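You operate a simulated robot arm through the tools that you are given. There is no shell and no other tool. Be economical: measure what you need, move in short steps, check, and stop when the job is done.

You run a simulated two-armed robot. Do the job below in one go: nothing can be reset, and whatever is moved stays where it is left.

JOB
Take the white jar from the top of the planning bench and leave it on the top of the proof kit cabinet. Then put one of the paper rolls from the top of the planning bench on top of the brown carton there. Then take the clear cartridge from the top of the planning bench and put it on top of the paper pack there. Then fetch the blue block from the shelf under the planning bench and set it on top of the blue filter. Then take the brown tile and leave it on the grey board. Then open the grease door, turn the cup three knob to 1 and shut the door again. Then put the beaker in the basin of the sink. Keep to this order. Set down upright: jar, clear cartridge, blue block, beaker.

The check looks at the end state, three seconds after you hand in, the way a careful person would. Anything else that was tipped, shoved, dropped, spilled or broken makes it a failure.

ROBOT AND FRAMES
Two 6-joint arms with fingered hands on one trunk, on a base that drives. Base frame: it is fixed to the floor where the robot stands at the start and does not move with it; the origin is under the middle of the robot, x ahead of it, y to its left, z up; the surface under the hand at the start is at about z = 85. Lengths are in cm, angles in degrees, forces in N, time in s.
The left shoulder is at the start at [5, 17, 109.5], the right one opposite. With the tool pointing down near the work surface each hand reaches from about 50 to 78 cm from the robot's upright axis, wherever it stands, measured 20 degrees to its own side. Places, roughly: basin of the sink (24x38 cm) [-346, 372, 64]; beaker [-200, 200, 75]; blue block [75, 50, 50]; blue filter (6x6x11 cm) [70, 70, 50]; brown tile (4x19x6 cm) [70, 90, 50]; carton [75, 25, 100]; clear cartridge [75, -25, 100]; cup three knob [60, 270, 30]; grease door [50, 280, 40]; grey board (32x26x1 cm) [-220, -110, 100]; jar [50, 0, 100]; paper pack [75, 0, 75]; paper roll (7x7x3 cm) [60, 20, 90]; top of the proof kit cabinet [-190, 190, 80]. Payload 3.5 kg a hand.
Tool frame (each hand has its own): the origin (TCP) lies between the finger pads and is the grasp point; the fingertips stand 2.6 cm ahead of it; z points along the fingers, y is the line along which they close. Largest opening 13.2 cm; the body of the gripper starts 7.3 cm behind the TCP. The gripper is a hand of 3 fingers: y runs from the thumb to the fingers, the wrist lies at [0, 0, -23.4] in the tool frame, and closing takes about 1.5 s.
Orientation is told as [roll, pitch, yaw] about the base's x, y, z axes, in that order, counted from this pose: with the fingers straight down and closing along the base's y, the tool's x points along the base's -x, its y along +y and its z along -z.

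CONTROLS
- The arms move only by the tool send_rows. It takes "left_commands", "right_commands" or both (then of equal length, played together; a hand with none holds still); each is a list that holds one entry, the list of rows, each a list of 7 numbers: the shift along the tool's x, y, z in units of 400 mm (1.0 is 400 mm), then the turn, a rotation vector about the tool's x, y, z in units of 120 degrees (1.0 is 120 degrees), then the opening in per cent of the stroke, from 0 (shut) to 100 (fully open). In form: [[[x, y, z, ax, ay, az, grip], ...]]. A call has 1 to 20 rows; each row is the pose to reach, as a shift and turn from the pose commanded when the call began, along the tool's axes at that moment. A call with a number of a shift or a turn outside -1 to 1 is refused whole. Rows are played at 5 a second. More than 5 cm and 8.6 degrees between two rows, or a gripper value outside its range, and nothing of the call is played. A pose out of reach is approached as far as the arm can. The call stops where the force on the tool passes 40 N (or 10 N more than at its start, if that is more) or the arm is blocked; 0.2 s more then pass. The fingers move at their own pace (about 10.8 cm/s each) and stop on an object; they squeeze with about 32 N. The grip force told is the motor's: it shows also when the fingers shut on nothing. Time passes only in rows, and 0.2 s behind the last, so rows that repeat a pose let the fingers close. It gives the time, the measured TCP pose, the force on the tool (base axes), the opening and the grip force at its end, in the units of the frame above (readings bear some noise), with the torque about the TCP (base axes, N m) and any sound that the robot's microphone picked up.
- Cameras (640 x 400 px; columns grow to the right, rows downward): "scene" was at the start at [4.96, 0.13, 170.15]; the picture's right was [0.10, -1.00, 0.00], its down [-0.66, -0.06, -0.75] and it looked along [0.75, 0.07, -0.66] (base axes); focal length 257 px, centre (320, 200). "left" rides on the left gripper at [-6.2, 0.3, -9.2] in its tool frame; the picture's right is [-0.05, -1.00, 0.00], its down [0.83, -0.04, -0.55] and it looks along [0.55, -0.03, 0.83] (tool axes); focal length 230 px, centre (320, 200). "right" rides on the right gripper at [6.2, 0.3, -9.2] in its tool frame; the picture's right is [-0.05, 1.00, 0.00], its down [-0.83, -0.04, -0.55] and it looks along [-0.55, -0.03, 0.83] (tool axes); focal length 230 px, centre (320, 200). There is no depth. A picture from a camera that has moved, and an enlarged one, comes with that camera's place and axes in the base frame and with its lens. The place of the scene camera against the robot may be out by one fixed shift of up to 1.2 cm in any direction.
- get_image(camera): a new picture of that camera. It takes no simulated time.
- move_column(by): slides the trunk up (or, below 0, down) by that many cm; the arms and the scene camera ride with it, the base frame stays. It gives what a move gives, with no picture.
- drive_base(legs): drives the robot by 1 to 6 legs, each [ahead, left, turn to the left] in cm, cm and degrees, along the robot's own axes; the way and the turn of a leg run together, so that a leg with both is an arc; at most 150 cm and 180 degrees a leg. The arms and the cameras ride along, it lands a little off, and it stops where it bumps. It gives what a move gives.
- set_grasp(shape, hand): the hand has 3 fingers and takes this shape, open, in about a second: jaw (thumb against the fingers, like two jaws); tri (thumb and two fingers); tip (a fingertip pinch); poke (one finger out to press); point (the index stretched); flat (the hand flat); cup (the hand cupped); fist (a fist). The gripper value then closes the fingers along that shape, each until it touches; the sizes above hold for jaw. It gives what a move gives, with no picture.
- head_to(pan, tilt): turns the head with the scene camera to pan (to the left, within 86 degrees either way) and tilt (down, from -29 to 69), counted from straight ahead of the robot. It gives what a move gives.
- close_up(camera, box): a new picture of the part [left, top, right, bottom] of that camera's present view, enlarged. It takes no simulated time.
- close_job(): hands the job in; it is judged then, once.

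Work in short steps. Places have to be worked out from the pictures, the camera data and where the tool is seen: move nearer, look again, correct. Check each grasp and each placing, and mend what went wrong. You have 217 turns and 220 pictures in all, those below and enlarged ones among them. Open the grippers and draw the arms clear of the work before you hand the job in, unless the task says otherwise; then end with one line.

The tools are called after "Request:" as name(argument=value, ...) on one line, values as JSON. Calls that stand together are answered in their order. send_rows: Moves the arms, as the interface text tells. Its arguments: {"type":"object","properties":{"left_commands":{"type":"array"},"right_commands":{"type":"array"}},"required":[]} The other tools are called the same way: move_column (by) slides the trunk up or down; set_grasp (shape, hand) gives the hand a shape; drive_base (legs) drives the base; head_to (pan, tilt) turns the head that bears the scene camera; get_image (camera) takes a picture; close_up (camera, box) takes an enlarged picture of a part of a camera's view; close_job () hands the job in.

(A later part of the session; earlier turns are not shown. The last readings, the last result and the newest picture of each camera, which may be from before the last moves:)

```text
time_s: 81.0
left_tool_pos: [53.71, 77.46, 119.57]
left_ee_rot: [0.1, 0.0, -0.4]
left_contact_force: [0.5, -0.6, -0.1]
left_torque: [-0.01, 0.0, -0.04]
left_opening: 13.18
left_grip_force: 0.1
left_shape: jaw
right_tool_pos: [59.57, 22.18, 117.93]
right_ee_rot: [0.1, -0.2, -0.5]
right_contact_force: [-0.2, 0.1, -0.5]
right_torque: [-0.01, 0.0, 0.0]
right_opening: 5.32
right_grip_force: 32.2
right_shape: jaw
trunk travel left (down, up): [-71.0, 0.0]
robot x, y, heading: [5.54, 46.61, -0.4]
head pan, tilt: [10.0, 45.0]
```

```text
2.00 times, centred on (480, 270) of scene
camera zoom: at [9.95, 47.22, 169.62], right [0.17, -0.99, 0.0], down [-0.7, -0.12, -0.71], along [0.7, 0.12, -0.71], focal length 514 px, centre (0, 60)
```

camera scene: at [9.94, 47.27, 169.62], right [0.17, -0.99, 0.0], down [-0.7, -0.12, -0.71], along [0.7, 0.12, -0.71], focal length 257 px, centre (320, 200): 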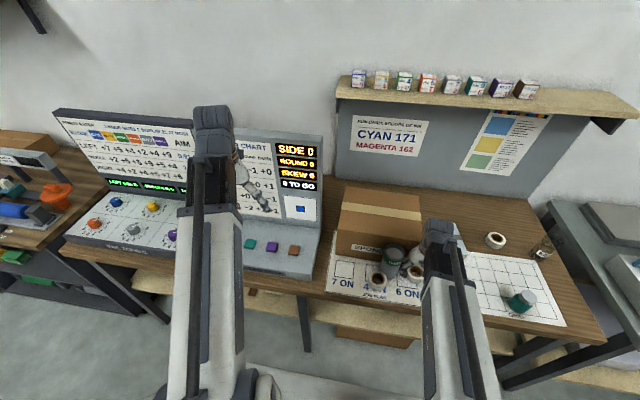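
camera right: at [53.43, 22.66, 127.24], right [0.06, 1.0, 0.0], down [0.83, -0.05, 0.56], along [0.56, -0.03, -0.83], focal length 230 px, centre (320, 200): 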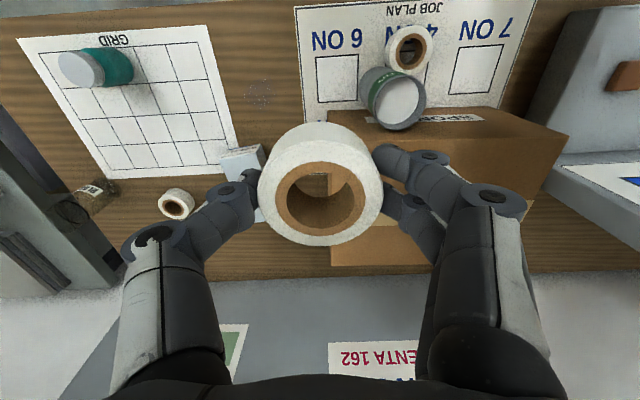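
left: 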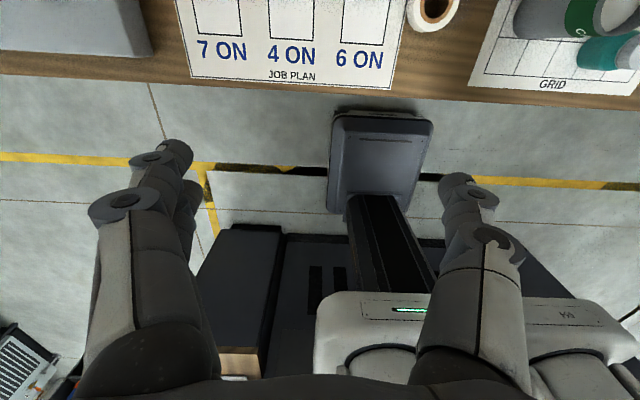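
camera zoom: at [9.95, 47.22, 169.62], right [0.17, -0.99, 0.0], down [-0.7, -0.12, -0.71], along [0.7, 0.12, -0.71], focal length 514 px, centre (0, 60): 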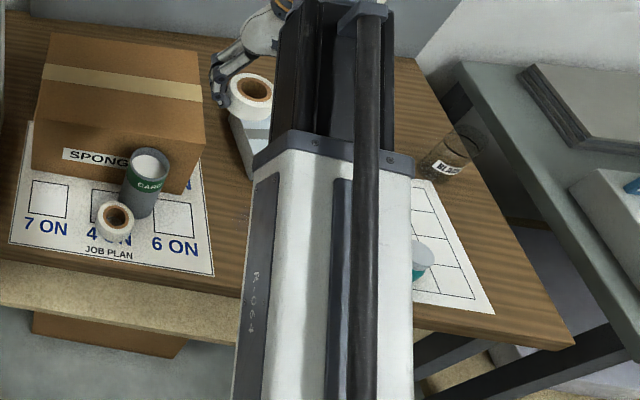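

The carton hasn't moved. I first put the held roll on the carton at about [73,35], then restore the shoved items. Moving above it.

Request:
send_rows(right_commands=[[[-0.06, 0.06, 0, 0, 0, 0, 0], [-0.12, 0.12, 0, 0, 0, 0, 0], [-0.18, 0.18, 0, 0, 0, 0, 0], [-0.24, 0.24, 0, 0, 0, 0, 0], [-0.3, 0.29, 0, 0, 0, 0, 0], [-0.335, 0.32, 0.05, 0, 0, 0, 0], [-0.335, 0.32, 0.15, 0, 0, 0, 0], [-0.335, 0.32, 0.25, 0, 0, 0, 0], [-0.335, 0.32, 0.3, 0, 0, 0, 0]]])

Request:
get_image(camera="right")

Request:
get_image(camera="scene")

```text
time_s: 83.0
left_tool_pos: [53.75, 77.58, 119.55]
left_ee_rot: [0.1, -0.1, -0.4]
left_contact_force: [-0.1, 0.4, 0.3]
left_torque: [0.02, 0.0, 0.0]
left_opening: 13.18
left_grip_force: 0.1
left_shape: jaw
right_tool_pos: [73.16, 35.24, 105.78]
right_ee_rot: [0.1, -0.3, -0.4]
right_contact_force: [0.2, -0.1, -0.4]
right_torque: [0.0, -0.01, 0.01]
right_opening: 5.34
right_grip_force: 32.0
right_shape: jaw
trunk travel left (down, up): [-71.0, 0.0]
robot x, y, heading: [5.53, 46.61, -0.2]
head pan, tilt: [10.0, 45.0]
```

```text
185 pictures are left
camera right: at [66.99, 35.65, 115.25], right [0.06, 1.0, 0.0], down [0.83, -0.05, 0.56], along [0.56, -0.03, -0.83], focal length 230 px, centre (320, 200)
```

right: 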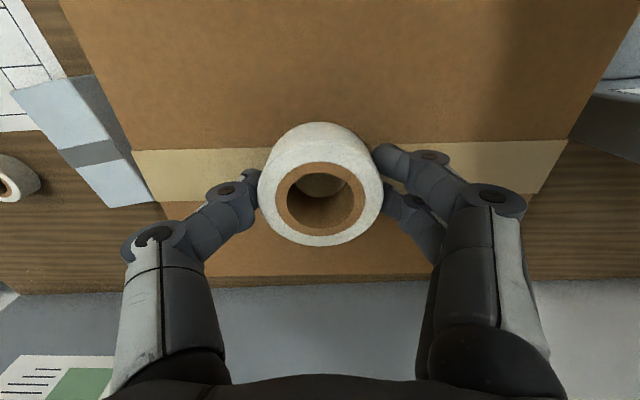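

```text
184 pictures are left
camera scene: at [9.95, 47.22, 169.63], right [0.17, -0.99, 0.0], down [-0.7, -0.12, -0.71], along [0.7, 0.12, -0.71], focal length 257 px, centre (320, 200)
```

scene: 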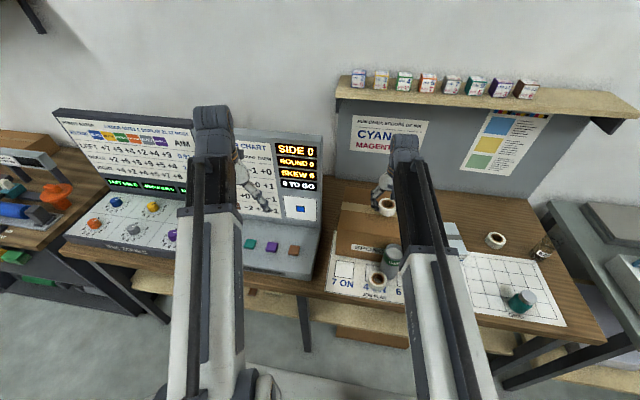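

Roll is over the carton top. I lower slowly to contact, and zoom on the teal jar.

Request:
send_rows(right_commands=[[[0, 0, 0.01, 0, 0, 0, 0], [0, 0, 0.02, 0, 0, 0, 0], [0, 0, 0.03, 0, 0, 0, 0], [0, 0, 0.04, 0, 0, 0, 0], [0, 0, 0.05, 0, 0, 0, 0], [0, 0, 0.06, 0, 0, 0, 0]]])

Request:
close_up(camera="scene", box=[320, 220, 560, 340])

```text
time_s: 84.4
left_tool_pos: [53.57, 77.47, 119.62]
left_ee_rot: [0.2, -0.1, -0.3]
left_contact_force: [0.4, -0.7, -1.0]
left_torque: [-0.02, 0.02, 0.0]
left_opening: 13.19
left_grip_force: 0.0
left_shape: jaw
right_tool_pos: [73.08, 35.14, 103.91]
right_ee_rot: [0.2, -0.5, -0.4]
right_contact_force: [-0.3, 0.6, 12.4]
right_torque: [0.04, 0.02, 0.03]
right_opening: 5.34
right_grip_force: 32.2
right_shape: jaw
trunk travel left (down, up): [-71.0, 0.0]
robot x, y, heading: [5.32, 46.51, -0.5]
head pan, tilt: [10.0, 45.0]
```

```text
2.67 times, centred on (440, 280) of scene
camera zoom: at [9.83, 47.24, 169.66], right [0.17, -0.99, 0.0], down [-0.7, -0.12, -0.71], along [0.7, 0.12, -0.71], focal length 685 px, centre (0, -13)
```

zoom: 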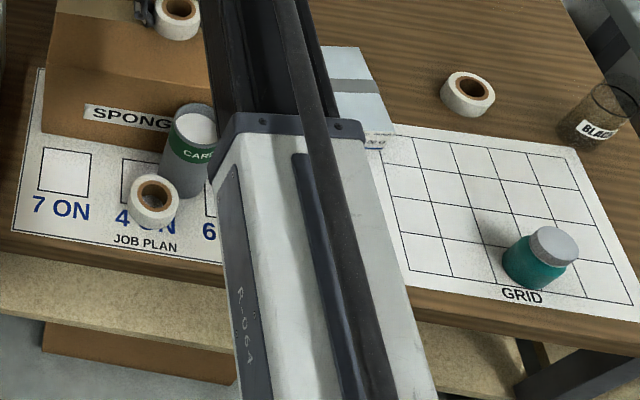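

Contact with the carton top at TCP z≈103.9. Release and rise.

Request:
send_rows(right_commands=[[[0, 0, -0.003, 0, 0, 0, 30], [0, 0, -0.003, 0, 0, 0, 60], [0, 0, -0.003, 0, 0, 0, 60], [0, 0, -0.003, 0, 0, 0, 60], [0, 0, -0.1, 0, 0, 0, 60], [0, 0, -0.2, 0, 0, 0, 60], [0, 0, -0.3, 0, 0, 0, 60], [0, 0, -0.4, 0, 0, 0, 60]]])

Request:
get_image(camera="right")

```text
time_s: 86.2
left_tool_pos: [53.67, 77.49, 119.46]
left_ee_rot: [0.1, 0.0, -0.4]
left_contact_force: [-0.1, -0.1, -1.2]
left_torque: [0.01, 0.0, 0.0]
left_opening: 13.21
left_grip_force: 0.1
left_shape: jaw
right_tool_pos: [73.1, 35.33, 119.67]
right_ee_rot: [0.1, -0.4, -0.4]
right_contact_force: [-0.4, -0.5, -0.3]
right_torque: [-0.02, -0.03, 0.0]
right_opening: 7.9
right_grip_force: 0.2
right_shape: jaw
trunk travel left (down, up): [-71.0, 0.0]
robot x, y, heading: [5.12, 46.45, -0.5]
head pan, tilt: [10.0, 45.0]
```

```text
182 pictures are left
camera right: at [66.94, 35.75, 128.91], right [0.06, 1.0, 0.0], down [0.83, -0.05, 0.56], along [0.56, -0.03, -0.83], focal length 230 px, centre (320, 200)
```

right: 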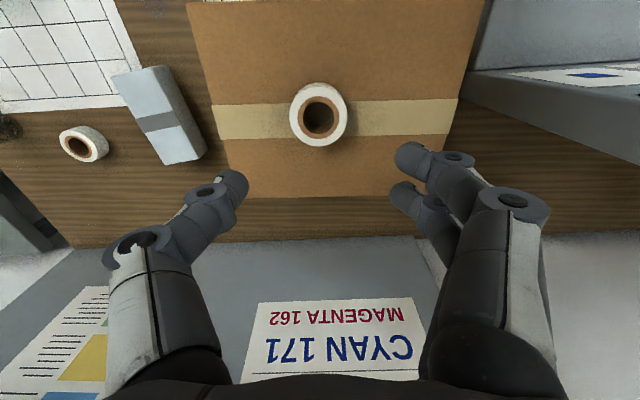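

Roll rests on the carton. Now I retract over the tin and shoved roll to see them.

Request:
send_rows(right_commands=[[[0.1, 0, -0.05, 0, 0, 0, 100], [0.2, 0, -0.05, 0, 0, 0, 100], [0.3, 0, -0.05, 0, 0, 0, 100], [0.4, -0.03, -0.05, 0, 0, 0, 100], [0.4, -0.06, -0.05, 0, 0, 0, 100], [0.4, -0.06, -0.05, 0, 0, 0, 100]]])

Request:
get_image(camera="right")

Request:
get_image(camera="scene")

```text
time_s: 87.6
left_tool_pos: [53.69, 77.56, 119.59]
left_ee_rot: [0.0, 0.0, -0.4]
left_contact_force: [0.3, 0.2, -0.3]
left_torque: [0.0, 0.0, 0.02]
left_opening: 13.19
left_grip_force: 0.0
left_shape: jaw
right_tool_pos: [56.88, 32.84, 121.62]
right_ee_rot: [-0.1, -0.6, -0.4]
right_contact_force: [-0.1, 0.1, 0.5]
right_torque: [-0.01, 0.01, -0.01]
right_opening: 13.19
right_grip_force: 0.1
right_shape: jaw
trunk travel left (down, up): [-71.0, 0.0]
robot x, y, heading: [5.35, 46.38, -0.3]
head pan, tilt: [10.0, 45.0]
```

```text
181 pictures are left
camera right: at [50.84, 33.24, 130.93], right [0.06, 1.0, 0.0], down [0.82, -0.05, 0.56], along [0.56, -0.03, -0.83], focal length 230 px, centre (320, 200)
```

right: 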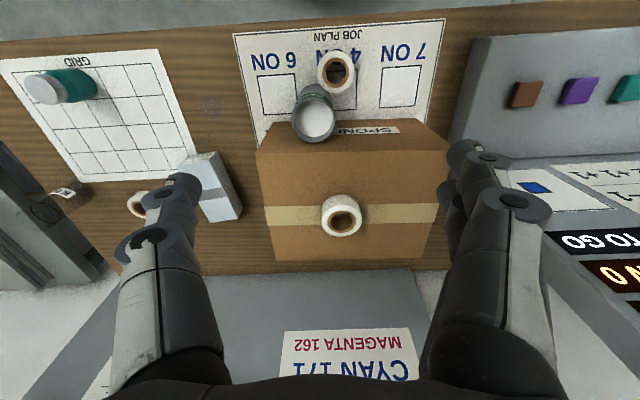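

```text
180 pictures are left
camera scene: at [9.92, 47.23, 169.63], right [0.17, -0.99, 0.0], down [-0.7, -0.12, -0.71], along [0.7, 0.12, -0.71], focal length 257 px, centre (320, 200)
```

scene: 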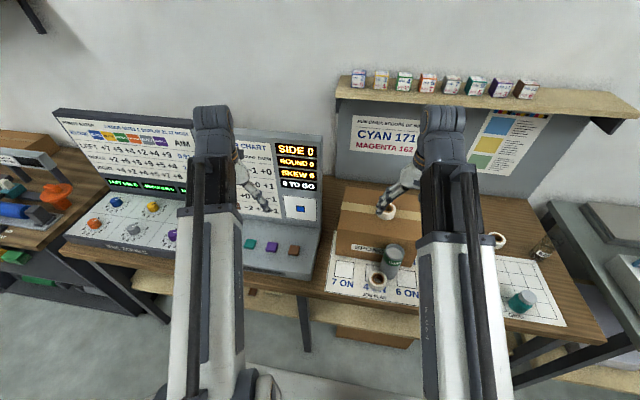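

Tin now at ≈[59.3,32.4], roll at ≈[55.4,36.1]; both upright. I'll grasp the tin high (fingertips above the roll) and return it to its original place [59.8,0.2].

Request:
send_rows(right_commands=[[[-0.03, -0.01, 0.1, 0, 0.002, 0, 90], [-0.0525, -0.01, 0.2, 0, 0.005, 0, 90], [-0.0525, -0.01, 0.3, 0, 0.005, 0, 90], [-0.0525, -0.01, 0.4, 0, 0.005, 0, 90], [-0.0525, -0.01, 0.45, 0, 0.005, 0, 90], [-0.0525, -0.01, 0.45, 0, 0.005, 0, 90]]])

Request:
get_image(camera="right")

```text
time_s: 89.0
left_tool_pos: [53.58, 77.45, 119.6]
left_ee_rot: [0.1, 0.0, -0.3]
left_contact_force: [-0.5, -0.5, 0.3]
left_torque: [0.01, -0.02, -0.02]
left_opening: 13.21
left_grip_force: 0.0
left_shape: jaw
right_tool_pos: [59.39, 32.32, 103.65]
right_ee_rot: [0.2, 0.2, -0.3]
right_contact_force: [0.4, -0.8, -1.4]
right_torque: [0.01, 0.0, -0.01]
right_opening: 11.89
right_grip_force: 0.1
right_shape: jaw
trunk travel left (down, up): [-71.0, 0.0]
robot x, y, heading: [5.22, 46.69, -0.3]
head pan, tilt: [10.0, 45.0]
```

```text
179 pictures are left
camera right: at [53.2, 32.8, 112.98], right [0.06, 1.0, 0.0], down [0.83, -0.05, 0.55], along [0.55, -0.03, -0.83], focal length 230 px, centre (320, 200)
```

right: 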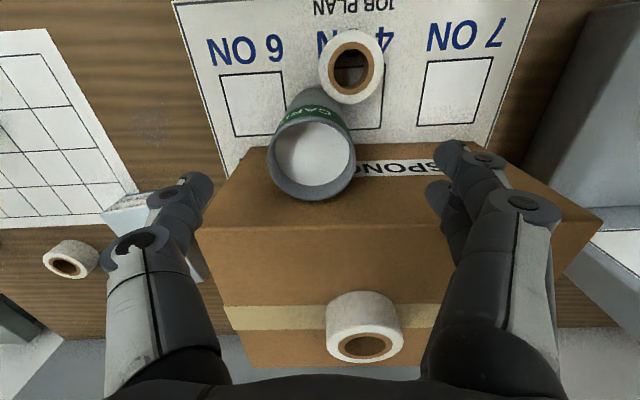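

Tin centre [59.1,32.1], rim ≈z 98.5. Descend to z≈94 and close.

Request:
send_rows(right_commands=[[[0.006, -0.005, 0.1, 0, 0, 0, 90], [0.006, -0.005, 0.18, 0, 0, 0, 90], [0.006, -0.005, 0.24, 0, 0, 0, 90], [0.006, -0.005, 0.24, 0, 0, 0, 90], [0.006, -0.005, 0.24, 0, 0, 0, 0], [0.006, -0.005, 0.24, 0, 0, 0, 0], [0.006, -0.005, 0.24, 0, 0, 0, 0], [0.006, -0.005, 0.24, 0, 0, 0, 0], [0.006, -0.005, 0.24, 0, 0, 0, 0], [0.006, -0.005, 0.24, 0, 0, 0, 0]]])

Request:
get_image(camera="right")

```text
time_s: 91.2
left_tool_pos: [53.74, 77.55, 119.68]
left_ee_rot: [0.1, 0.0, -0.4]
left_contact_force: [0.5, 0.6, 0.6]
left_torque: [-0.02, -0.01, 0.02]
left_opening: 13.21
left_grip_force: 0.2
left_shape: jaw
right_tool_pos: [58.99, 32.11, 94.11]
right_ee_rot: [0.1, 0.2, -0.5]
right_contact_force: [0.6, 1.0, 0.1]
right_torque: [0.03, 0.05, 0.01]
right_opening: 5.01
right_grip_force: 32.4
right_shape: jaw
trunk travel left (down, up): [-71.0, 0.0]
robot x, y, heading: [5.47, 46.35, -0.3]
head pan, tilt: [10.0, 45.0]
```

```text
178 pictures are left
camera right: at [52.98, 32.49, 103.4], right [0.06, 1.0, 0.0], down [0.83, -0.05, 0.55], along [0.55, -0.03, -0.83], focal length 230 px, centre (320, 200)
```

right: 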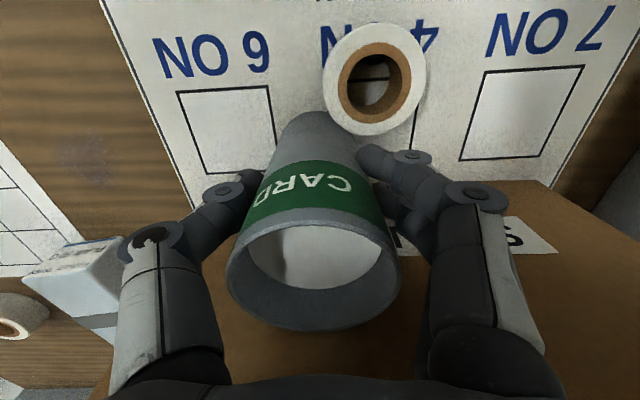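

Tin gripped. Lift 16 cm.

Request:
send_rows(right_commands=[[[0, 0, -0.02, 0, 0, 0, 0], [0, 0, -0.08, 0, 0, 0, 0], [0, 0, -0.18, 0, 0, 0, 0], [0, 0, -0.28, 0, 0, 0, 0], [0, 0, -0.38, 0, 0, 0, 0], [0, 0, -0.42, 0, 0, 0, 0], [0, 0, -0.42, 0, 0, 0, 0]]])

Request:
get_image(camera="scene")

```text
time_s: 92.8
left_tool_pos: [53.72, 77.53, 119.71]
left_ee_rot: [0.1, 0.0, -0.5]
left_contact_force: [-1.1, -1.2, -1.0]
left_torque: [-0.03, 0.0, 0.01]
left_opening: 13.2
left_grip_force: 0.1
left_shape: jaw
right_tool_pos: [59.12, 32.38, 110.85]
right_ee_rot: [0.1, 0.3, -0.4]
right_contact_force: [0.4, -0.7, -1.4]
right_torque: [-0.03, 0.02, -0.01]
right_opening: 4.96
right_grip_force: 32.3
right_shape: jaw
trunk travel left (down, up): [-71.0, 0.0]
robot x, y, heading: [5.36, 46.1, -0.1]
head pan, tilt: [10.0, 45.0]
```

```text
177 pictures are left
camera scene: at [9.95, 47.22, 169.62], right [0.17, -0.99, 0.0], down [-0.7, -0.12, -0.71], along [0.7, 0.12, -0.71], focal length 257 px, centre (320, 200)
```

scene: 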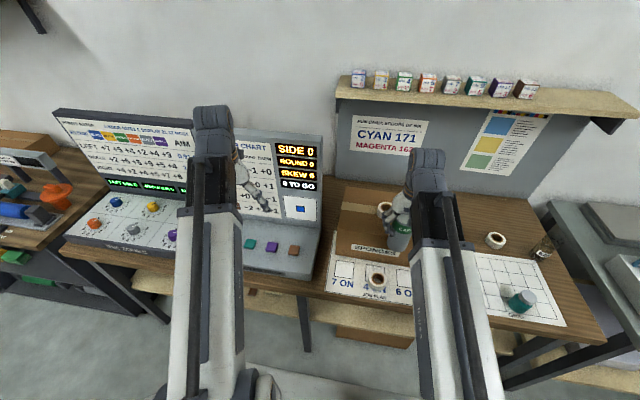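

Lifted cleanly. Strafe right 32 cm to bring the tin over its old place.

Request:
drive_base(legs=[[0, -32, 0]])

Request:
get_image(camera="scene")

Request:
get_image(camera="right")

```text
time_s: 94.9
left_tool_pos: [53.41, 44.96, 119.66]
left_ee_rot: [0.2, 0.0, -0.3]
left_contact_force: [0.0, 0.9, -0.1]
left_torque: [0.01, 0.01, -0.05]
left_opening: 13.17
left_grip_force: 0.1
left_shape: jaw
right_tool_pos: [58.86, -0.15, 110.69]
right_ee_rot: [0.2, 0.2, -0.5]
right_contact_force: [-0.6, -0.2, -1.5]
right_torque: [0.05, 0.01, 0.02]
right_opening: 5.0
right_grip_force: 31.7
right_shape: jaw
trunk travel left (down, up): [-71.0, 0.0]
robot x, y, heading: [5.13, 14.05, -0.2]
head pan, tilt: [10.0, 45.0]
```

```text
176 pictures are left
camera scene: at [9.72, 14.79, 169.62], right [0.17, -0.99, 0.0], down [-0.7, -0.12, -0.71], along [0.7, 0.12, -0.71], focal length 257 px, centre (320, 200)
```

scene: 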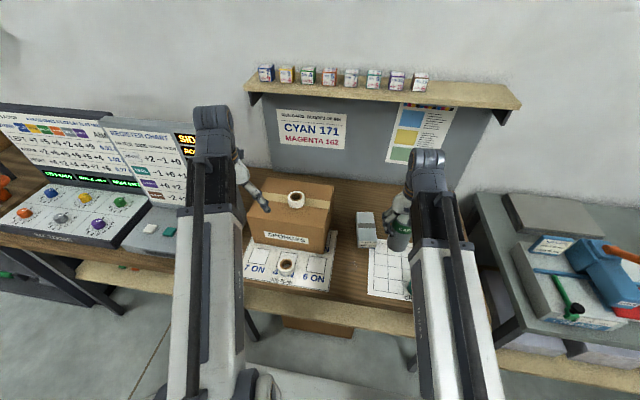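

```text
175 pictures are left
camera right: at [52.81, 0.37, 120.12], right [0.06, 1.0, 0.0], down [0.83, -0.05, 0.55], along [0.55, -0.03, -0.83], focal length 230 px, centre (320, 200)
```

right: 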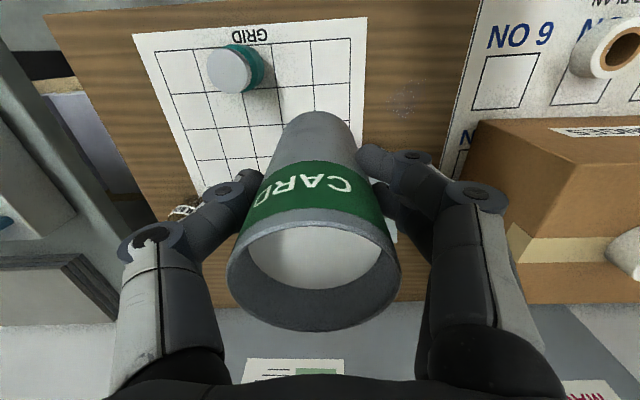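

Adjust +0.9 x, +0.3 y and lower the tin to just above the table (TCP 94.3).

Request:
send_rows(right_commands=[[[-0.0235, 0.0075, 0.1, 0, 0, 0, 0], [-0.0235, 0.0075, 0.2, 0, 0, 0, 0], [-0.0235, 0.0075, 0.3, 0, 0, 0, 0], [-0.0235, 0.0075, 0.36, 0, 0, 0, 0], [-0.0235, 0.0075, 0.39, 0, 0, 0, 0], [-0.0235, 0.0075, 0.405, 0, 0, 0, 0], [-0.0235, 0.0075, 0.41, 0, 0, 0, 0], [-0.0235, 0.0075, 0.41, 0, 0, 0, 0]]])

Request:
get_image(camera="right")

```text
time_s: 96.7
left_tool_pos: [53.57, 45.21, 119.44]
left_ee_rot: [0.1, -0.1, -0.3]
left_contact_force: [0.6, -1.0, 0.1]
left_torque: [-0.02, 0.01, -0.01]
left_opening: 13.19
left_grip_force: 0.1
left_shape: jaw
right_tool_pos: [59.65, 0.47, 94.37]
right_ee_rot: [0.1, 0.2, -0.4]
right_contact_force: [0.4, -0.2, -0.9]
right_torque: [0.04, 0.02, 0.0]
right_opening: 5.04
right_grip_force: 32.4
right_shape: jaw
trunk travel left (down, up): [-71.0, 0.0]
robot x, y, heading: [5.05, 14.39, -0.5]
head pan, tilt: [10.0, 45.0]
```

```text
174 pictures are left
camera right: at [53.62, 0.87, 103.71], right [0.06, 1.0, 0.0], down [0.83, -0.05, 0.55], along [0.55, -0.03, -0.83], focal length 230 px, centre (320, 200)
```

right: 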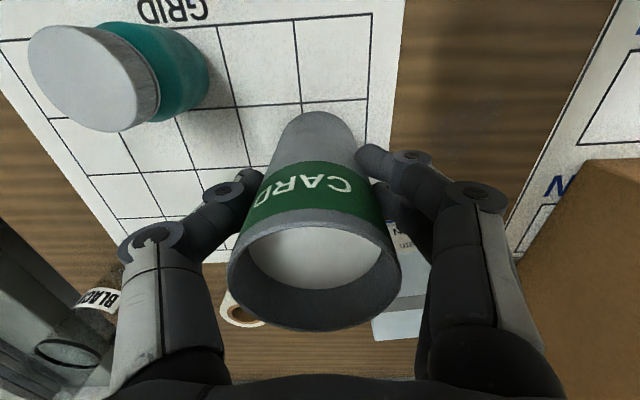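

Matches the original grid cell. Lower the last bit and release.

Request:
send_rows(right_commands=[[[0, 0, 0.005, 0, 0, 0, 0], [0, 0, 0.009, 0, 0, 0, 0], [0, 0, 0.009, 0, 0, 0, 50], [0, 0, 0.009, 0, 0, 0, 70], [0, 0, 0.009, 0, 0, 0, 70], [0, 0, 0.009, 0, 0, 0, 70], [0, 0, -0.05, 0, 0, 0, 70], [0, 0, -0.15, 0, 0, 0, 70], [0, 0, -0.25, 0, 0, 0, 70], [0, 0, -0.35, 0, 0, 0, 70], [0, 0, -0.45, 0, 0, 0, 70], [0, 0, -0.55, 0, 0, 0, 70]]])

Request:
get_image(camera="right")

```text
time_s: 99.3
left_tool_pos: [53.46, 45.24, 119.63]
left_ee_rot: [0.1, 0.0, -0.4]
left_contact_force: [0.2, -0.3, -0.2]
left_torque: [-0.01, 0.0, 0.0]
left_opening: 13.2
left_grip_force: 0.0
left_shape: jaw
right_tool_pos: [59.99, 0.48, 116.31]
right_ee_rot: [0.1, 0.2, -0.4]
right_contact_force: [0.6, -0.3, 0.2]
right_torque: [0.03, -0.02, -0.02]
right_opening: 9.18
right_grip_force: 0.1
right_shape: jaw
trunk travel left (down, up): [-71.0, 0.0]
robot x, y, heading: [5.11, 14.52, -0.3]
head pan, tilt: [10.0, 45.0]
```

```text
173 pictures are left
camera right: at [53.93, 0.96, 125.59], right [0.06, 1.0, 0.0], down [0.83, -0.05, 0.55], along [0.55, -0.03, -0.83], focal length 230 px, centre (320, 200)
```

right: 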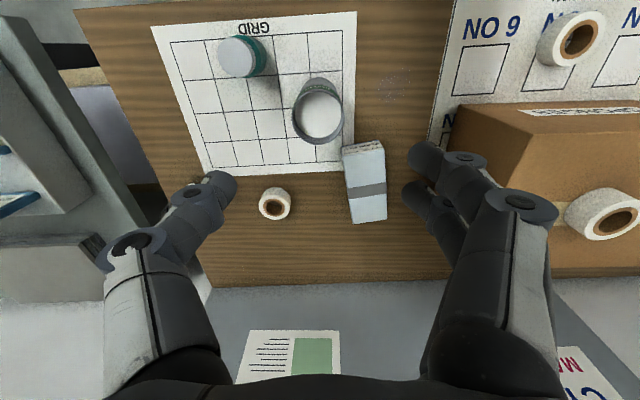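

Tin back. Teal jar now at ≈[54.3,-9.2]; original ≈[56.8,-11.8]. Move above it for a closer measurement.

Request:
send_rows(right_commands=[[[0.05, -0.08, 0, 0, 0, 0, 65], [0.1, -0.16, 0.03, 0, 0, 0, 65], [0.1425, -0.242, 0.08, 0, 0, 0, 65], [0.1425, -0.242, 0.18, 0, 0, 0, 65], [0.1425, -0.242, 0.25, 0, 0, 0, 65], [0.1425, -0.242, 0.25, 0, 0, 0, 65]]])

Request:
get_image(camera="right")

```text
time_s: 100.7
left_tool_pos: [53.39, 45.19, 119.61]
left_ee_rot: [0.1, 0.0, -0.4]
left_contact_force: [-0.1, -0.3, -0.2]
left_torque: [-0.01, 0.01, 0.03]
left_opening: 13.19
left_grip_force: 0.0
left_shape: jaw
right_tool_pos: [53.94, -9.33, 106.24]
right_ee_rot: [0.1, 0.1, -0.4]
right_contact_force: [0.1, 0.1, 0.9]
right_torque: [0.0, -0.02, 0.01]
right_opening: 8.63
right_grip_force: 0.1
right_shape: jaw
trunk travel left (down, up): [-71.0, 0.0]
robot x, y, heading: [5.13, 14.16, -0.3]
head pan, tilt: [10.0, 45.0]
```

```text
172 pictures are left
camera right: at [47.87, -8.89, 115.58], right [0.06, 1.0, 0.0], down [0.83, -0.05, 0.55], along [0.55, -0.03, -0.83], focal length 230 px, centre (320, 200)
```

right: 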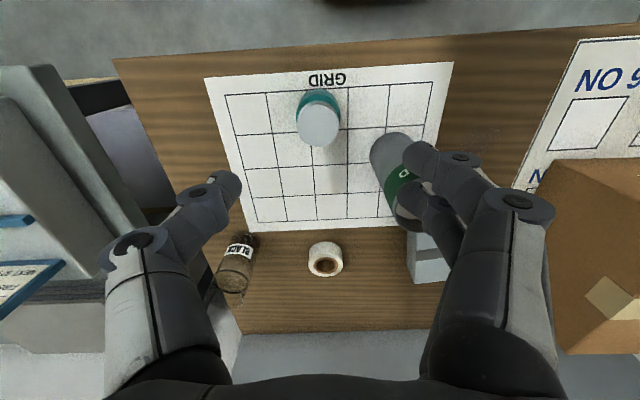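

Jar at [54.3,-9.3]; refined original ≈[56.0,-11.8]. Descend and grip.

Request:
send_rows(right_commands=[[[-0.009, 0, 0.1, 0, 0, 0, 65], [-0.009, 0, 0.2, 0, 0, 0, 65], [-0.009, 0, 0.3, 0, 0, 0, 65], [-0.009, 0, 0.37, 0, 0, 0, 65], [-0.009, 0, 0.408, 0, 0, 0, 65], [-0.009, 0, 0.408, 0, 0, 0, 0], [-0.009, 0, 0.408, 0, 0, 0, 0], [-0.009, 0, 0.408, 0, 0, 0, 0], [-0.009, 0, 0.408, 0, 0, 0, 0], [-0.009, 0, 0.408, 0, 0, 0, 0]]])

Request:
get_image(camera="right")

```text
time_s: 102.9
left_tool_pos: [53.37, 45.32, 119.45]
left_ee_rot: [0.1, 0.1, -0.4]
left_contact_force: [0.3, -0.4, -0.9]
left_torque: [-0.01, 0.0, 0.0]
left_opening: 13.21
left_grip_force: 0.0
left_shape: jaw
right_tool_pos: [54.27, -9.43, 90.2]
right_ee_rot: [0.1, 0.2, -0.5]
right_contact_force: [-0.8, -0.6, -0.3]
right_torque: [0.0, 0.01, 0.01]
right_opening: 4.04
right_grip_force: 31.7
right_shape: jaw
trunk travel left (down, up): [-71.0, 0.0]
robot x, y, heading: [5.27, 14.37, -0.7]
head pan, tilt: [10.0, 45.0]
```

```text
171 pictures are left
camera right: at [48.29, -9.0, 99.42], right [0.06, 1.0, 0.0], down [0.83, -0.05, 0.55], along [0.55, -0.03, -0.83], focal length 230 px, centre (320, 200)
```

right: 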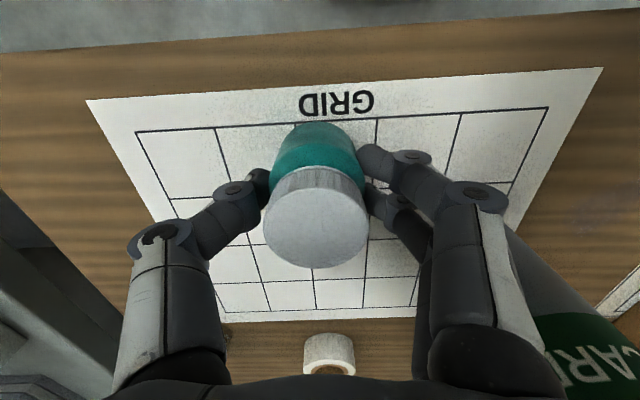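

Gripped (4.04). Lift 3 cm, move by (+1.7,-2.4), lower and release, then rise.

Request:
send_rows(right_commands=[[[0, 0, -0.04, 0, 0, 0, 0], [0, 0, -0.08, 0, 0, 0, 0], [-0.02, -0.03, -0.08, 0, 0, 0, 0], [-0.043, -0.06, -0.08, 0, 0, 0, 0], [-0.043, -0.06, -0.05, 0, 0, 0, 0], [-0.043, -0.06, -0.02, 0, 0, 0, 0], [-0.043, -0.06, -0.008, 0, 0, 0, 0], [-0.043, -0.06, 0, 0, 0, 0, 0], [-0.043, -0.06, 0, 0, 0, 0, 0], [-0.043, -0.06, 0, 0, 0, 0, 60], [-0.043, -0.06, 0, 0, 0, 0, 60], [-0.043, -0.06, 0, 0, 0, 0, 60], [-0.043, -0.06, -0.1, 0, 0, 0, 60], [-0.043, -0.06, -0.2, 0, 0, 0, 60], [-0.043, -0.06, -0.3, 0, 0, 0, 60], [-0.043, -0.06, -0.4, 0, 0, 0, 60], [-0.043, -0.06, -0.5, 0, 0, 0, 60], [-0.043, -0.06, -0.6, 0, 0, 0, 60], [-0.043, -0.06, -0.65, 0, 0, 0, 60]]])

Request:
get_image(camera="right")

Request:
get_image(camera="scene")

```text
time_s: 106.9
left_tool_pos: [53.47, 45.34, 119.55]
left_ee_rot: [0.1, 0.0, -0.3]
left_contact_force: [0.5, -0.1, 0.4]
left_torque: [0.0, 0.0, -0.01]
left_opening: 13.17
left_grip_force: 0.0
left_shape: jaw
right_tool_pos: [56.11, -11.7, 116.13]
right_ee_rot: [0.0, 0.3, -0.3]
right_contact_force: [-0.2, -0.5, -0.2]
right_torque: [-0.02, -0.01, 0.01]
right_opening: 7.89
right_grip_force: 0.0
right_shape: jaw
trunk travel left (down, up): [-71.0, 0.0]
robot x, y, heading: [4.67, 14.37, -0.4]
head pan, tilt: [10.0, 45.0]
```

```text
170 pictures are left
camera right: at [50.05, -11.18, 125.47], right [0.06, 1.0, 0.0], down [0.83, -0.05, 0.55], along [0.55, -0.03, -0.83], focal length 230 px, centre (320, 200)
```

right: 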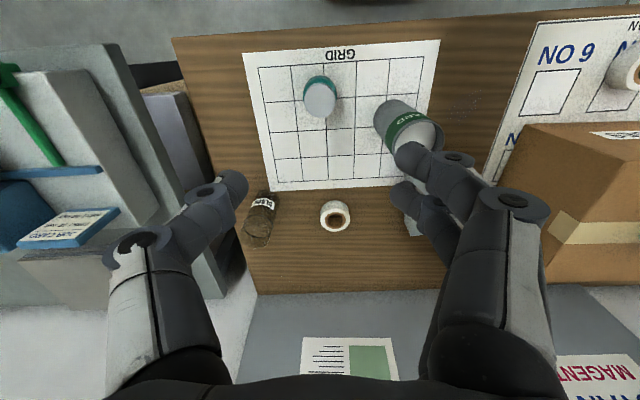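

```text
169 pictures are left
camera scene: at [9.71, 14.91, 169.62], right [0.17, -0.99, 0.0], down [-0.7, -0.12, -0.71], along [0.7, 0.12, -0.71], focal length 257 px, centre (320, 200)
```

scene: 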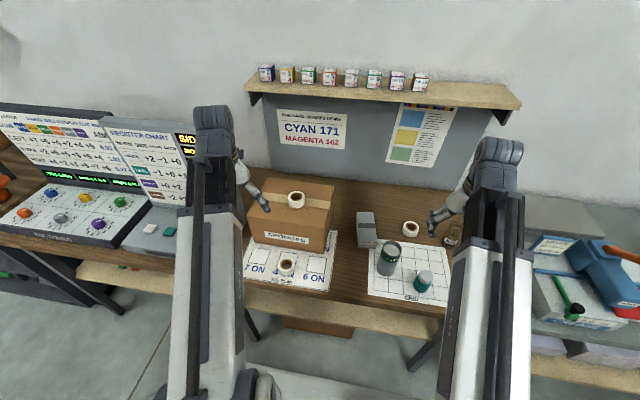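

Teal jar restored. Now strafe left to fetch the shoved roll (hand is high, z=116).

Request:
drive_base(legs=[[0, 36, 0]])

Request:
get_image(camera="right")

```text
time_s: 109.2
left_tool_pos: [53.43, 81.63, 119.51]
left_ee_rot: [0.2, 0.0, -0.1]
left_contact_force: [-0.1, -0.1, -0.2]
left_torque: [-0.06, 0.01, 0.03]
left_opening: 13.18
left_grip_force: 0.1
left_shape: jaw
right_tool_pos: [56.38, 24.87, 116.15]
right_ee_rot: [-0.1, 0.2, -0.1]
right_contact_force: [0.8, -0.4, 0.4]
right_torque: [0.0, 0.0, 0.0]
right_opening: 7.9
right_grip_force: 0.1
right_shape: jaw
trunk travel left (down, up): [-71.0, 0.0]
robot x, y, heading: [4.88, 50.32, -0.2]
head pan, tilt: [10.0, 45.0]
```

```text
168 pictures are left
camera right: at [50.36, 25.23, 125.44], right [0.05, 1.0, 0.0], down [0.83, -0.04, 0.55], along [0.55, -0.03, -0.83], focal length 230 px, centre (320, 200)
```

right: 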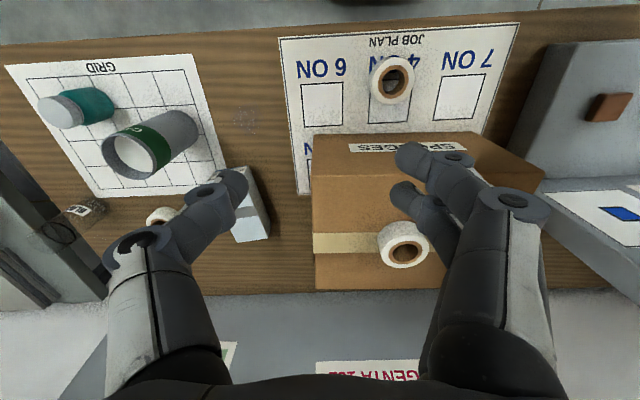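

Roll at ≈[55.1,35.9]. Move above it.

Request:
send_rows(right_commands=[[[0.015, 0.09, 0, 0, 0, 0, 75], [0.03, 0.18, 0, 0, 0, 0, 75], [0.03, 0.278, 0.05, 0, 0, 0, 75], [0.03, 0.278, 0.15, 0, 0, 0, 75], [0.03, 0.278, 0.25, 0, 0, 0, 75], [0.03, 0.278, 0.35, 0, 0, 0, 75], [0.03, 0.278, 0.35, 0, 0, 0, 75]]])

Request:
get_image(camera="right")

```text
time_s: 110.8
left_tool_pos: [53.48, 81.48, 119.68]
left_ee_rot: [0.1, 0.0, -0.1]
left_contact_force: [0.4, 0.2, -0.3]
left_torque: [-0.02, 0.03, 0.03]
left_opening: 13.19
left_grip_force: 0.1
left_shape: jaw
right_tool_pos: [55.36, 35.71, 102.08]
right_ee_rot: [0.1, 0.3, 0.0]
right_contact_force: [-0.4, -0.1, 0.0]
right_torque: [0.01, -0.01, -0.05]
right_opening: 9.85
right_grip_force: 0.1
right_shape: jaw
trunk travel left (down, up): [-71.0, 0.0]
robot x, y, heading: [5.03, 50.27, -0.2]
head pan, tilt: [10.0, 45.0]
```

```text
167 pictures are left
camera right: at [49.3, 36.19, 111.43], right [0.05, 1.0, 0.0], down [0.83, -0.04, 0.55], along [0.55, -0.03, -0.83], focal length 230 px, centre (320, 200)
```

right: 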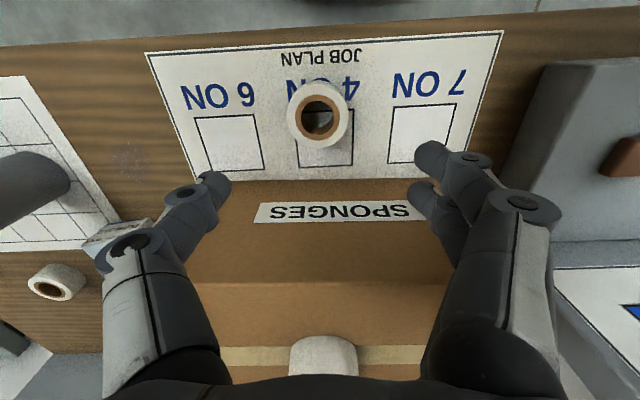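

Descend onto the roll and close.

Request:
send_rows(right_commands=[[[0.01, 0, 0.1, 0, 0, 0, 75], [0.01, 0, 0.2, 0, 0, 0, 75], [0.01, 0, 0.28, 0, 0, 0, 75], [0.01, 0, 0.33, 0, 0, 0, 75], [0.01, 0, 0.35, 0, 0, 0, 75], [0.01, 0, 0.35, 0, 0, 0, 0], [0.01, 0, 0.35, 0, 0, 0, 0], [0.01, 0, 0.35, 0, 0, 0, 0], [0.01, 0, 0.35, 0, 0, 0, 0], [0.01, 0, 0.35, 0, 0, 0, 0], [0.01, 0, 0.35, 0, 0, 0, 0]]])

Request:
get_image(camera="right")

```text
time_s: 113.2
left_tool_pos: [53.35, 81.64, 119.53]
left_ee_rot: [0.1, -0.1, -0.1]
left_contact_force: [0.7, -0.2, 0.5]
left_torque: [0.03, 0.0, -0.01]
left_opening: 13.19
left_grip_force: 0.1
left_shape: jaw
right_tool_pos: [54.82, 35.81, 88.11]
right_ee_rot: [0.1, 0.2, -0.1]
right_contact_force: [-0.6, -0.5, 0.0]
right_torque: [0.02, 0.0, -0.01]
right_opening: 5.41
right_grip_force: 31.9
right_shape: jaw
trunk travel left (down, up): [-71.0, 0.0]
robot x, y, heading: [4.92, 49.91, 0.0]
head pan, tilt: [10.0, 45.0]
```

```text
166 pictures are left
camera right: at [48.75, 36.32, 97.47], right [0.05, 1.0, 0.0], down [0.83, -0.04, 0.55], along [0.55, -0.03, -0.83], focal length 230 px, centre (320, 200)
```

right: 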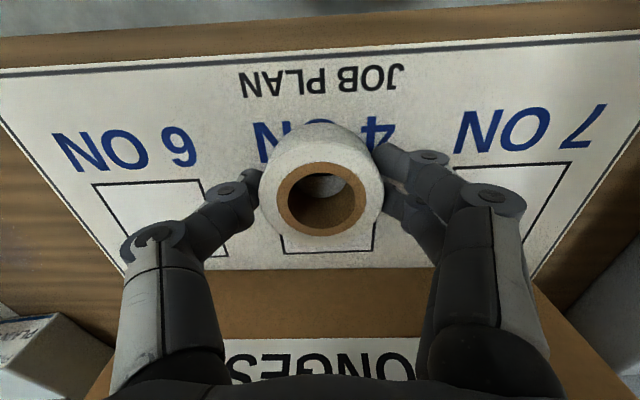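

Gripped. Lift 20 cm.

Request:
send_rows(right_commands=[[[0, 0, -0.1, 0, 0, 0, 0], [0, 0, -0.2, 0, 0, 0, 0], [0, 0, -0.3, 0, 0, 0, 0], [0, 0, -0.4, 0, 0, 0, 0], [0, 0, -0.5, 0, 0, 0, 0], [0, 0, -0.6, 0, 0, 0, 0], [0, 0, -0.6, 0, 0, 0, 0]]])

```text
time_s: 114.8
left_tool_pos: [53.33, 81.49, 119.5]
left_ee_rot: [0.1, -0.1, -0.1]
left_contact_force: [0.8, -0.4, -0.4]
left_torque: [-0.01, 0.0, 0.03]
left_opening: 13.2
left_grip_force: 0.2
left_shape: jaw
right_tool_pos: [54.69, 35.88, 112.09]
right_ee_rot: [0.1, 0.3, -0.1]
right_contact_force: [0.2, -0.2, -0.4]
right_torque: [-0.02, 0.01, 0.02]
right_opening: 5.4
right_grip_force: 31.7
right_shape: jaw
trunk travel left (down, up): [-71.0, 0.0]
robot x, y, heading: [5.16, 50.65, -0.0]
head pan, tilt: [10.0, 45.0]
```

Lifted. Drive right 19.4 cm and ahead 3.

Request:
drive_base(legs=[[3, -19.4, 0]])

Request:
get_image(camera="right")

```text
time_s: 116.4
left_tool_pos: [56.38, 62.28, 119.7]
left_ee_rot: [0.2, 0.1, -0.1]
left_contact_force: [-0.5, -0.3, 0.7]
left_torque: [0.04, 0.02, 0.01]
left_opening: 13.2
left_grip_force: 0.1
left_shape: jaw
right_tool_pos: [57.76, 16.64, 112.02]
right_ee_rot: [0.1, 0.3, 0.0]
right_contact_force: [0.2, 0.1, -0.5]
right_torque: [-0.02, 0.0, -0.03]
right_opening: 5.41
right_grip_force: 32.6
right_shape: jaw
trunk travel left (down, up): [-71.0, 0.0]
robot x, y, heading: [8.17, 31.01, 0.1]
head pan, tilt: [10.0, 45.0]
```

```text
165 pictures are left
camera right: at [51.78, 16.97, 121.33], right [0.05, 1.0, 0.0], down [0.83, -0.04, 0.55], along [0.55, -0.03, -0.83], focal length 230 px, centre (320, 200)
```

right: 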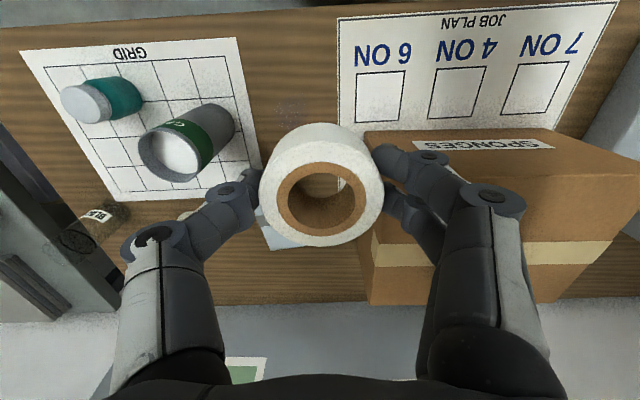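

Target for this roll is ≈[60.3,17.0] (checked against the sheet edges). Lower and release there.

Request:
send_rows(right_commands=[[[-0.0635, 0.01, 0.05, 0, 0, 0, 0], [-0.0655, 0.01, 0.15, 0, 0, 0, 0], [-0.0655, 0.01, 0.25, 0, 0, 0, 0], [-0.0655, 0.01, 0.35, 0, 0, 0, 0], [-0.0655, 0.01, 0.45, 0, 0, 0, 0], [-0.0655, 0.01, 0.54, 0, 0, 0, 0], [-0.0655, 0.01, 0.58, 0, 0, 0, 0], [-0.0655, 0.01, 0.597, 0, 0, 0, 0], [-0.0655, 0.01, 0.597, 0, 0, 0, 0], [-0.0655, 0.01, 0.597, 0, 0, 0, 55], [-0.0655, 0.01, 0.597, 0, 0, 0, 55], [-0.0655, 0.01, 0.597, 0, 0, 0, 55]]])

Request:
get_image(camera="right")

```text
time_s: 119.0
left_tool_pos: [56.41, 62.32, 119.58]
left_ee_rot: [0.1, 0.0, -0.1]
left_contact_force: [0.1, -1.3, -0.1]
left_torque: [0.01, -0.03, -0.02]
left_opening: 13.21
left_grip_force: 0.0
left_shape: jaw
right_tool_pos: [60.44, 17.08, 88.17]
right_ee_rot: [0.0, 0.1, -0.1]
right_contact_force: [-0.4, -0.9, -0.1]
right_torque: [0.01, -0.01, 0.0]
right_opening: 7.17
right_grip_force: 0.1
right_shape: jaw
trunk travel left (down, up): [-71.0, 0.0]
robot x, y, heading: [8.14, 31.17, 0.0]
head pan, tilt: [10.0, 45.0]
```

```text
164 pictures are left
camera right: at [54.36, 17.53, 97.49], right [0.05, 1.0, 0.0], down [0.83, -0.04, 0.55], along [0.55, -0.03, -0.83], focal length 230 px, centre (320, 200)
```

right: 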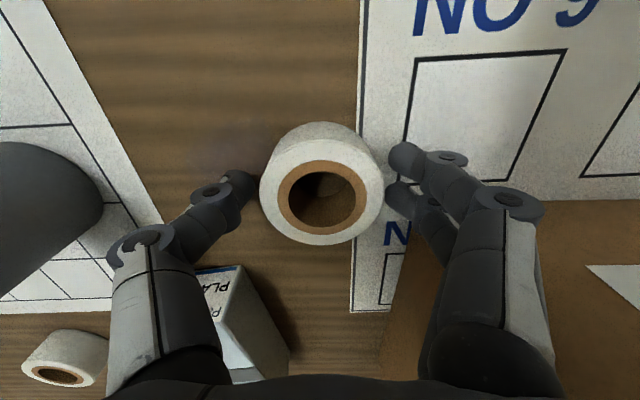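

Good match with the original (roll just beside the sheet edge). Raise clear.

Request:
send_rows(right_commands=[[[0, 0, -0.1, 0, 0, 0, 55], [0, 0, -0.2, 0, 0, 0, 55], [0, 0, -0.3, 0, 0, 0, 55], [0, 0, -0.4, 0, 0, 0, 55], [0, 0, -0.5, 0, 0, 0, 55], [0, 0, -0.6, 0, 0, 0, 55], [0, 0, -0.7, 0, 0, 0, 55], [0, 0, -0.75, 0, 0, 0, 55]]])

```text
time_s: 120.8
left_tool_pos: [56.44, 62.37, 119.6]
left_ee_rot: [0.1, 0.0, -0.1]
left_contact_force: [-0.2, -0.4, 0.1]
left_torque: [0.0, 0.0, -0.02]
left_opening: 13.2
left_grip_force: 0.0
left_shape: jaw
right_tool_pos: [60.54, 17.13, 118.24]
right_ee_rot: [0.1, 0.3, -0.1]
right_contact_force: [0.4, -0.4, -0.6]
right_torque: [-0.03, -0.01, 0.01]
right_opening: 7.22
right_grip_force: 0.1
right_shape: jaw
trunk travel left (down, up): [-71.0, 0.0]
robot x, y, heading: [8.25, 30.83, 0.2]
head pan, tilt: [10.0, 45.0]
```

Now drive right to y≈0 for the clear cartridge.

Request:
drive_base(legs=[[-2, -31, 0]])

Request:
get_image(camera="scene")

Request:
get_image(camera="right")

```text
time_s: 122.9
left_tool_pos: [54.33, 31.7, 119.61]
left_ee_rot: [0.2, 0.0, 0.3]
left_contact_force: [0.3, -0.8, -0.9]
left_torque: [0.02, 0.0, 0.01]
left_opening: 13.2
left_grip_force: 0.1
left_shape: jaw
right_tool_pos: [58.63, -13.57, 118.18]
right_ee_rot: [0.2, 0.2, 0.3]
right_contact_force: [-0.3, 0.5, 0.6]
right_torque: [0.04, -0.02, -0.02]
right_opening: 7.19
right_grip_force: 0.1
right_shape: jaw
trunk travel left (down, up): [-71.0, 0.0]
robot x, y, heading: [6.36, 0.01, 0.2]
head pan, tilt: [10.0, 45.0]
```

```text
163 pictures are left
camera scene: at [10.93, 0.79, 169.63], right [0.18, -0.98, 0.0], down [-0.7, -0.13, -0.71], along [0.7, 0.13, -0.71], focal length 257 px, centre (320, 200)
```

scene: 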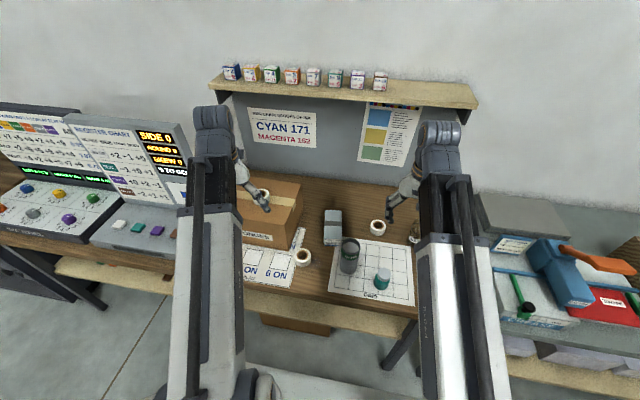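

```text
162 pictures are left
camera right: at [52.71, -13.19, 127.53], right [0.05, 1.0, 0.0], down [0.83, -0.04, 0.55], along [0.55, -0.02, -0.83], focal length 230 px, centre (320, 200)
```

right: 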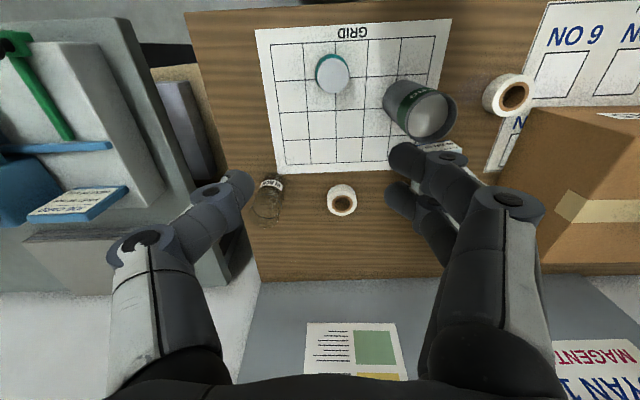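

Items match their original image places. The cartridge stands at ≈[74.5,-23.4], top ≈97. Move the right hand above it.

Request:
send_rows(right_commands=[[[-0.08, -0.06, 0, 0, 0, 0, 60], [-0.16, -0.12, 0, 0, 0, 0, 60], [-0.24, -0.18, 0, 0, 0, 0, 60], [-0.32, -0.22, 0, 0, 0, 0, 60], [-0.3975, -0.245, 0.05, 0, 0, 0, 60], [-0.3975, -0.245, 0.15, 0, 0, 0, 60], [-0.3975, -0.245, 0.15, 0, 0, 0, 60]]])

Request:
get_image(camera="right")

Request:
close_up(camera="scene", box=[280, 180, 480, 310])

```text
time_s: 124.5
left_tool_pos: [54.4, 31.71, 119.44]
left_ee_rot: [0.0, 0.0, 0.2]
left_contact_force: [0.0, -0.8, 1.1]
left_torque: [-0.01, 0.02, 0.03]
left_opening: 13.2
left_grip_force: 0.0
left_shape: jaw
right_tool_pos: [74.5, -22.93, 111.92]
right_ee_rot: [0.0, 0.2, 0.3]
right_contact_force: [-0.2, 0.0, 0.0]
right_torque: [0.0, 0.01, 0.02]
right_opening: 7.86
right_grip_force: 0.1
right_shape: jaw
trunk travel left (down, up): [-71.0, 0.0]
robot x, y, heading: [6.27, 0.19, 0.4]
head pan, tilt: [10.0, 45.0]
```

```text
161 pictures are left
camera right: at [68.5, -22.61, 121.34], right [0.05, 1.0, 0.0], down [0.83, -0.04, 0.55], along [0.55, -0.03, -0.83], focal length 230 px, centre (320, 200)
```

right: 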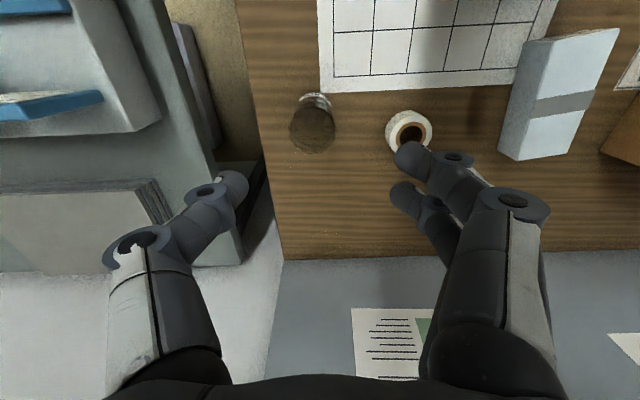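

```text
3.08 times, centred on (380, 245) of scene
camera zoom: at [10.94, 0.91, 169.62], right [0.18, -0.98, 0.0], down [-0.7, -0.13, -0.71], along [0.7, 0.13, -0.71], focal length 790 px, centre (135, 62)
```

zoom: 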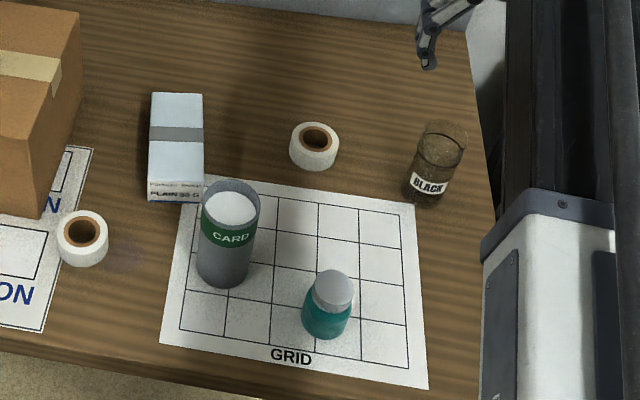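

Cartridge centre ≈[75.8,-23.8]. Descend to z≈101 and re-look.

Request:
send_rows(right_commands=[[[-0.03, -0.02, 0.09, 0, 0, 0, 60], [-0.03, -0.02, 0.19, 0, 0, 0, 60], [-0.03, -0.02, 0.27, 0, 0, 0, 60], [-0.03, -0.02, 0.27, 0, 0, 0, 60]]])

Request:
get_image(camera="right")

```text
time_s: 125.5
left_tool_pos: [54.34, 31.77, 119.53]
left_ee_rot: [0.1, 0.0, 0.3]
left_contact_force: [-0.5, -0.4, 0.0]
left_torque: [0.03, -0.03, 0.0]
left_opening: 13.21
left_grip_force: 0.1
left_shape: jaw
right_tool_pos: [75.89, -23.72, 101.34]
right_ee_rot: [0.0, 0.3, 0.3]
right_contact_force: [0.3, -0.2, 0.5]
right_torque: [0.0, 0.02, -0.01]
right_opening: 7.89
right_grip_force: 0.1
right_shape: jaw
trunk travel left (down, up): [-71.0, 0.0]
robot x, y, heading: [6.53, 0.04, 0.0]
head pan, tilt: [10.0, 45.0]
```

```text
159 pictures are left
camera right: at [69.85, -23.37, 110.68], right [0.05, 1.0, 0.0], down [0.83, -0.04, 0.55], along [0.55, -0.03, -0.83], focal length 230 px, centre (320, 200)
```

right: 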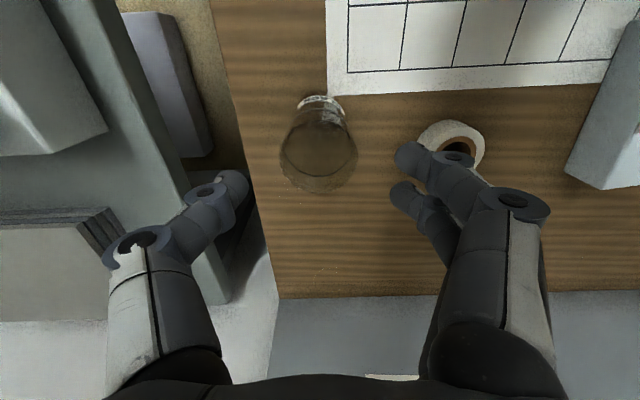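

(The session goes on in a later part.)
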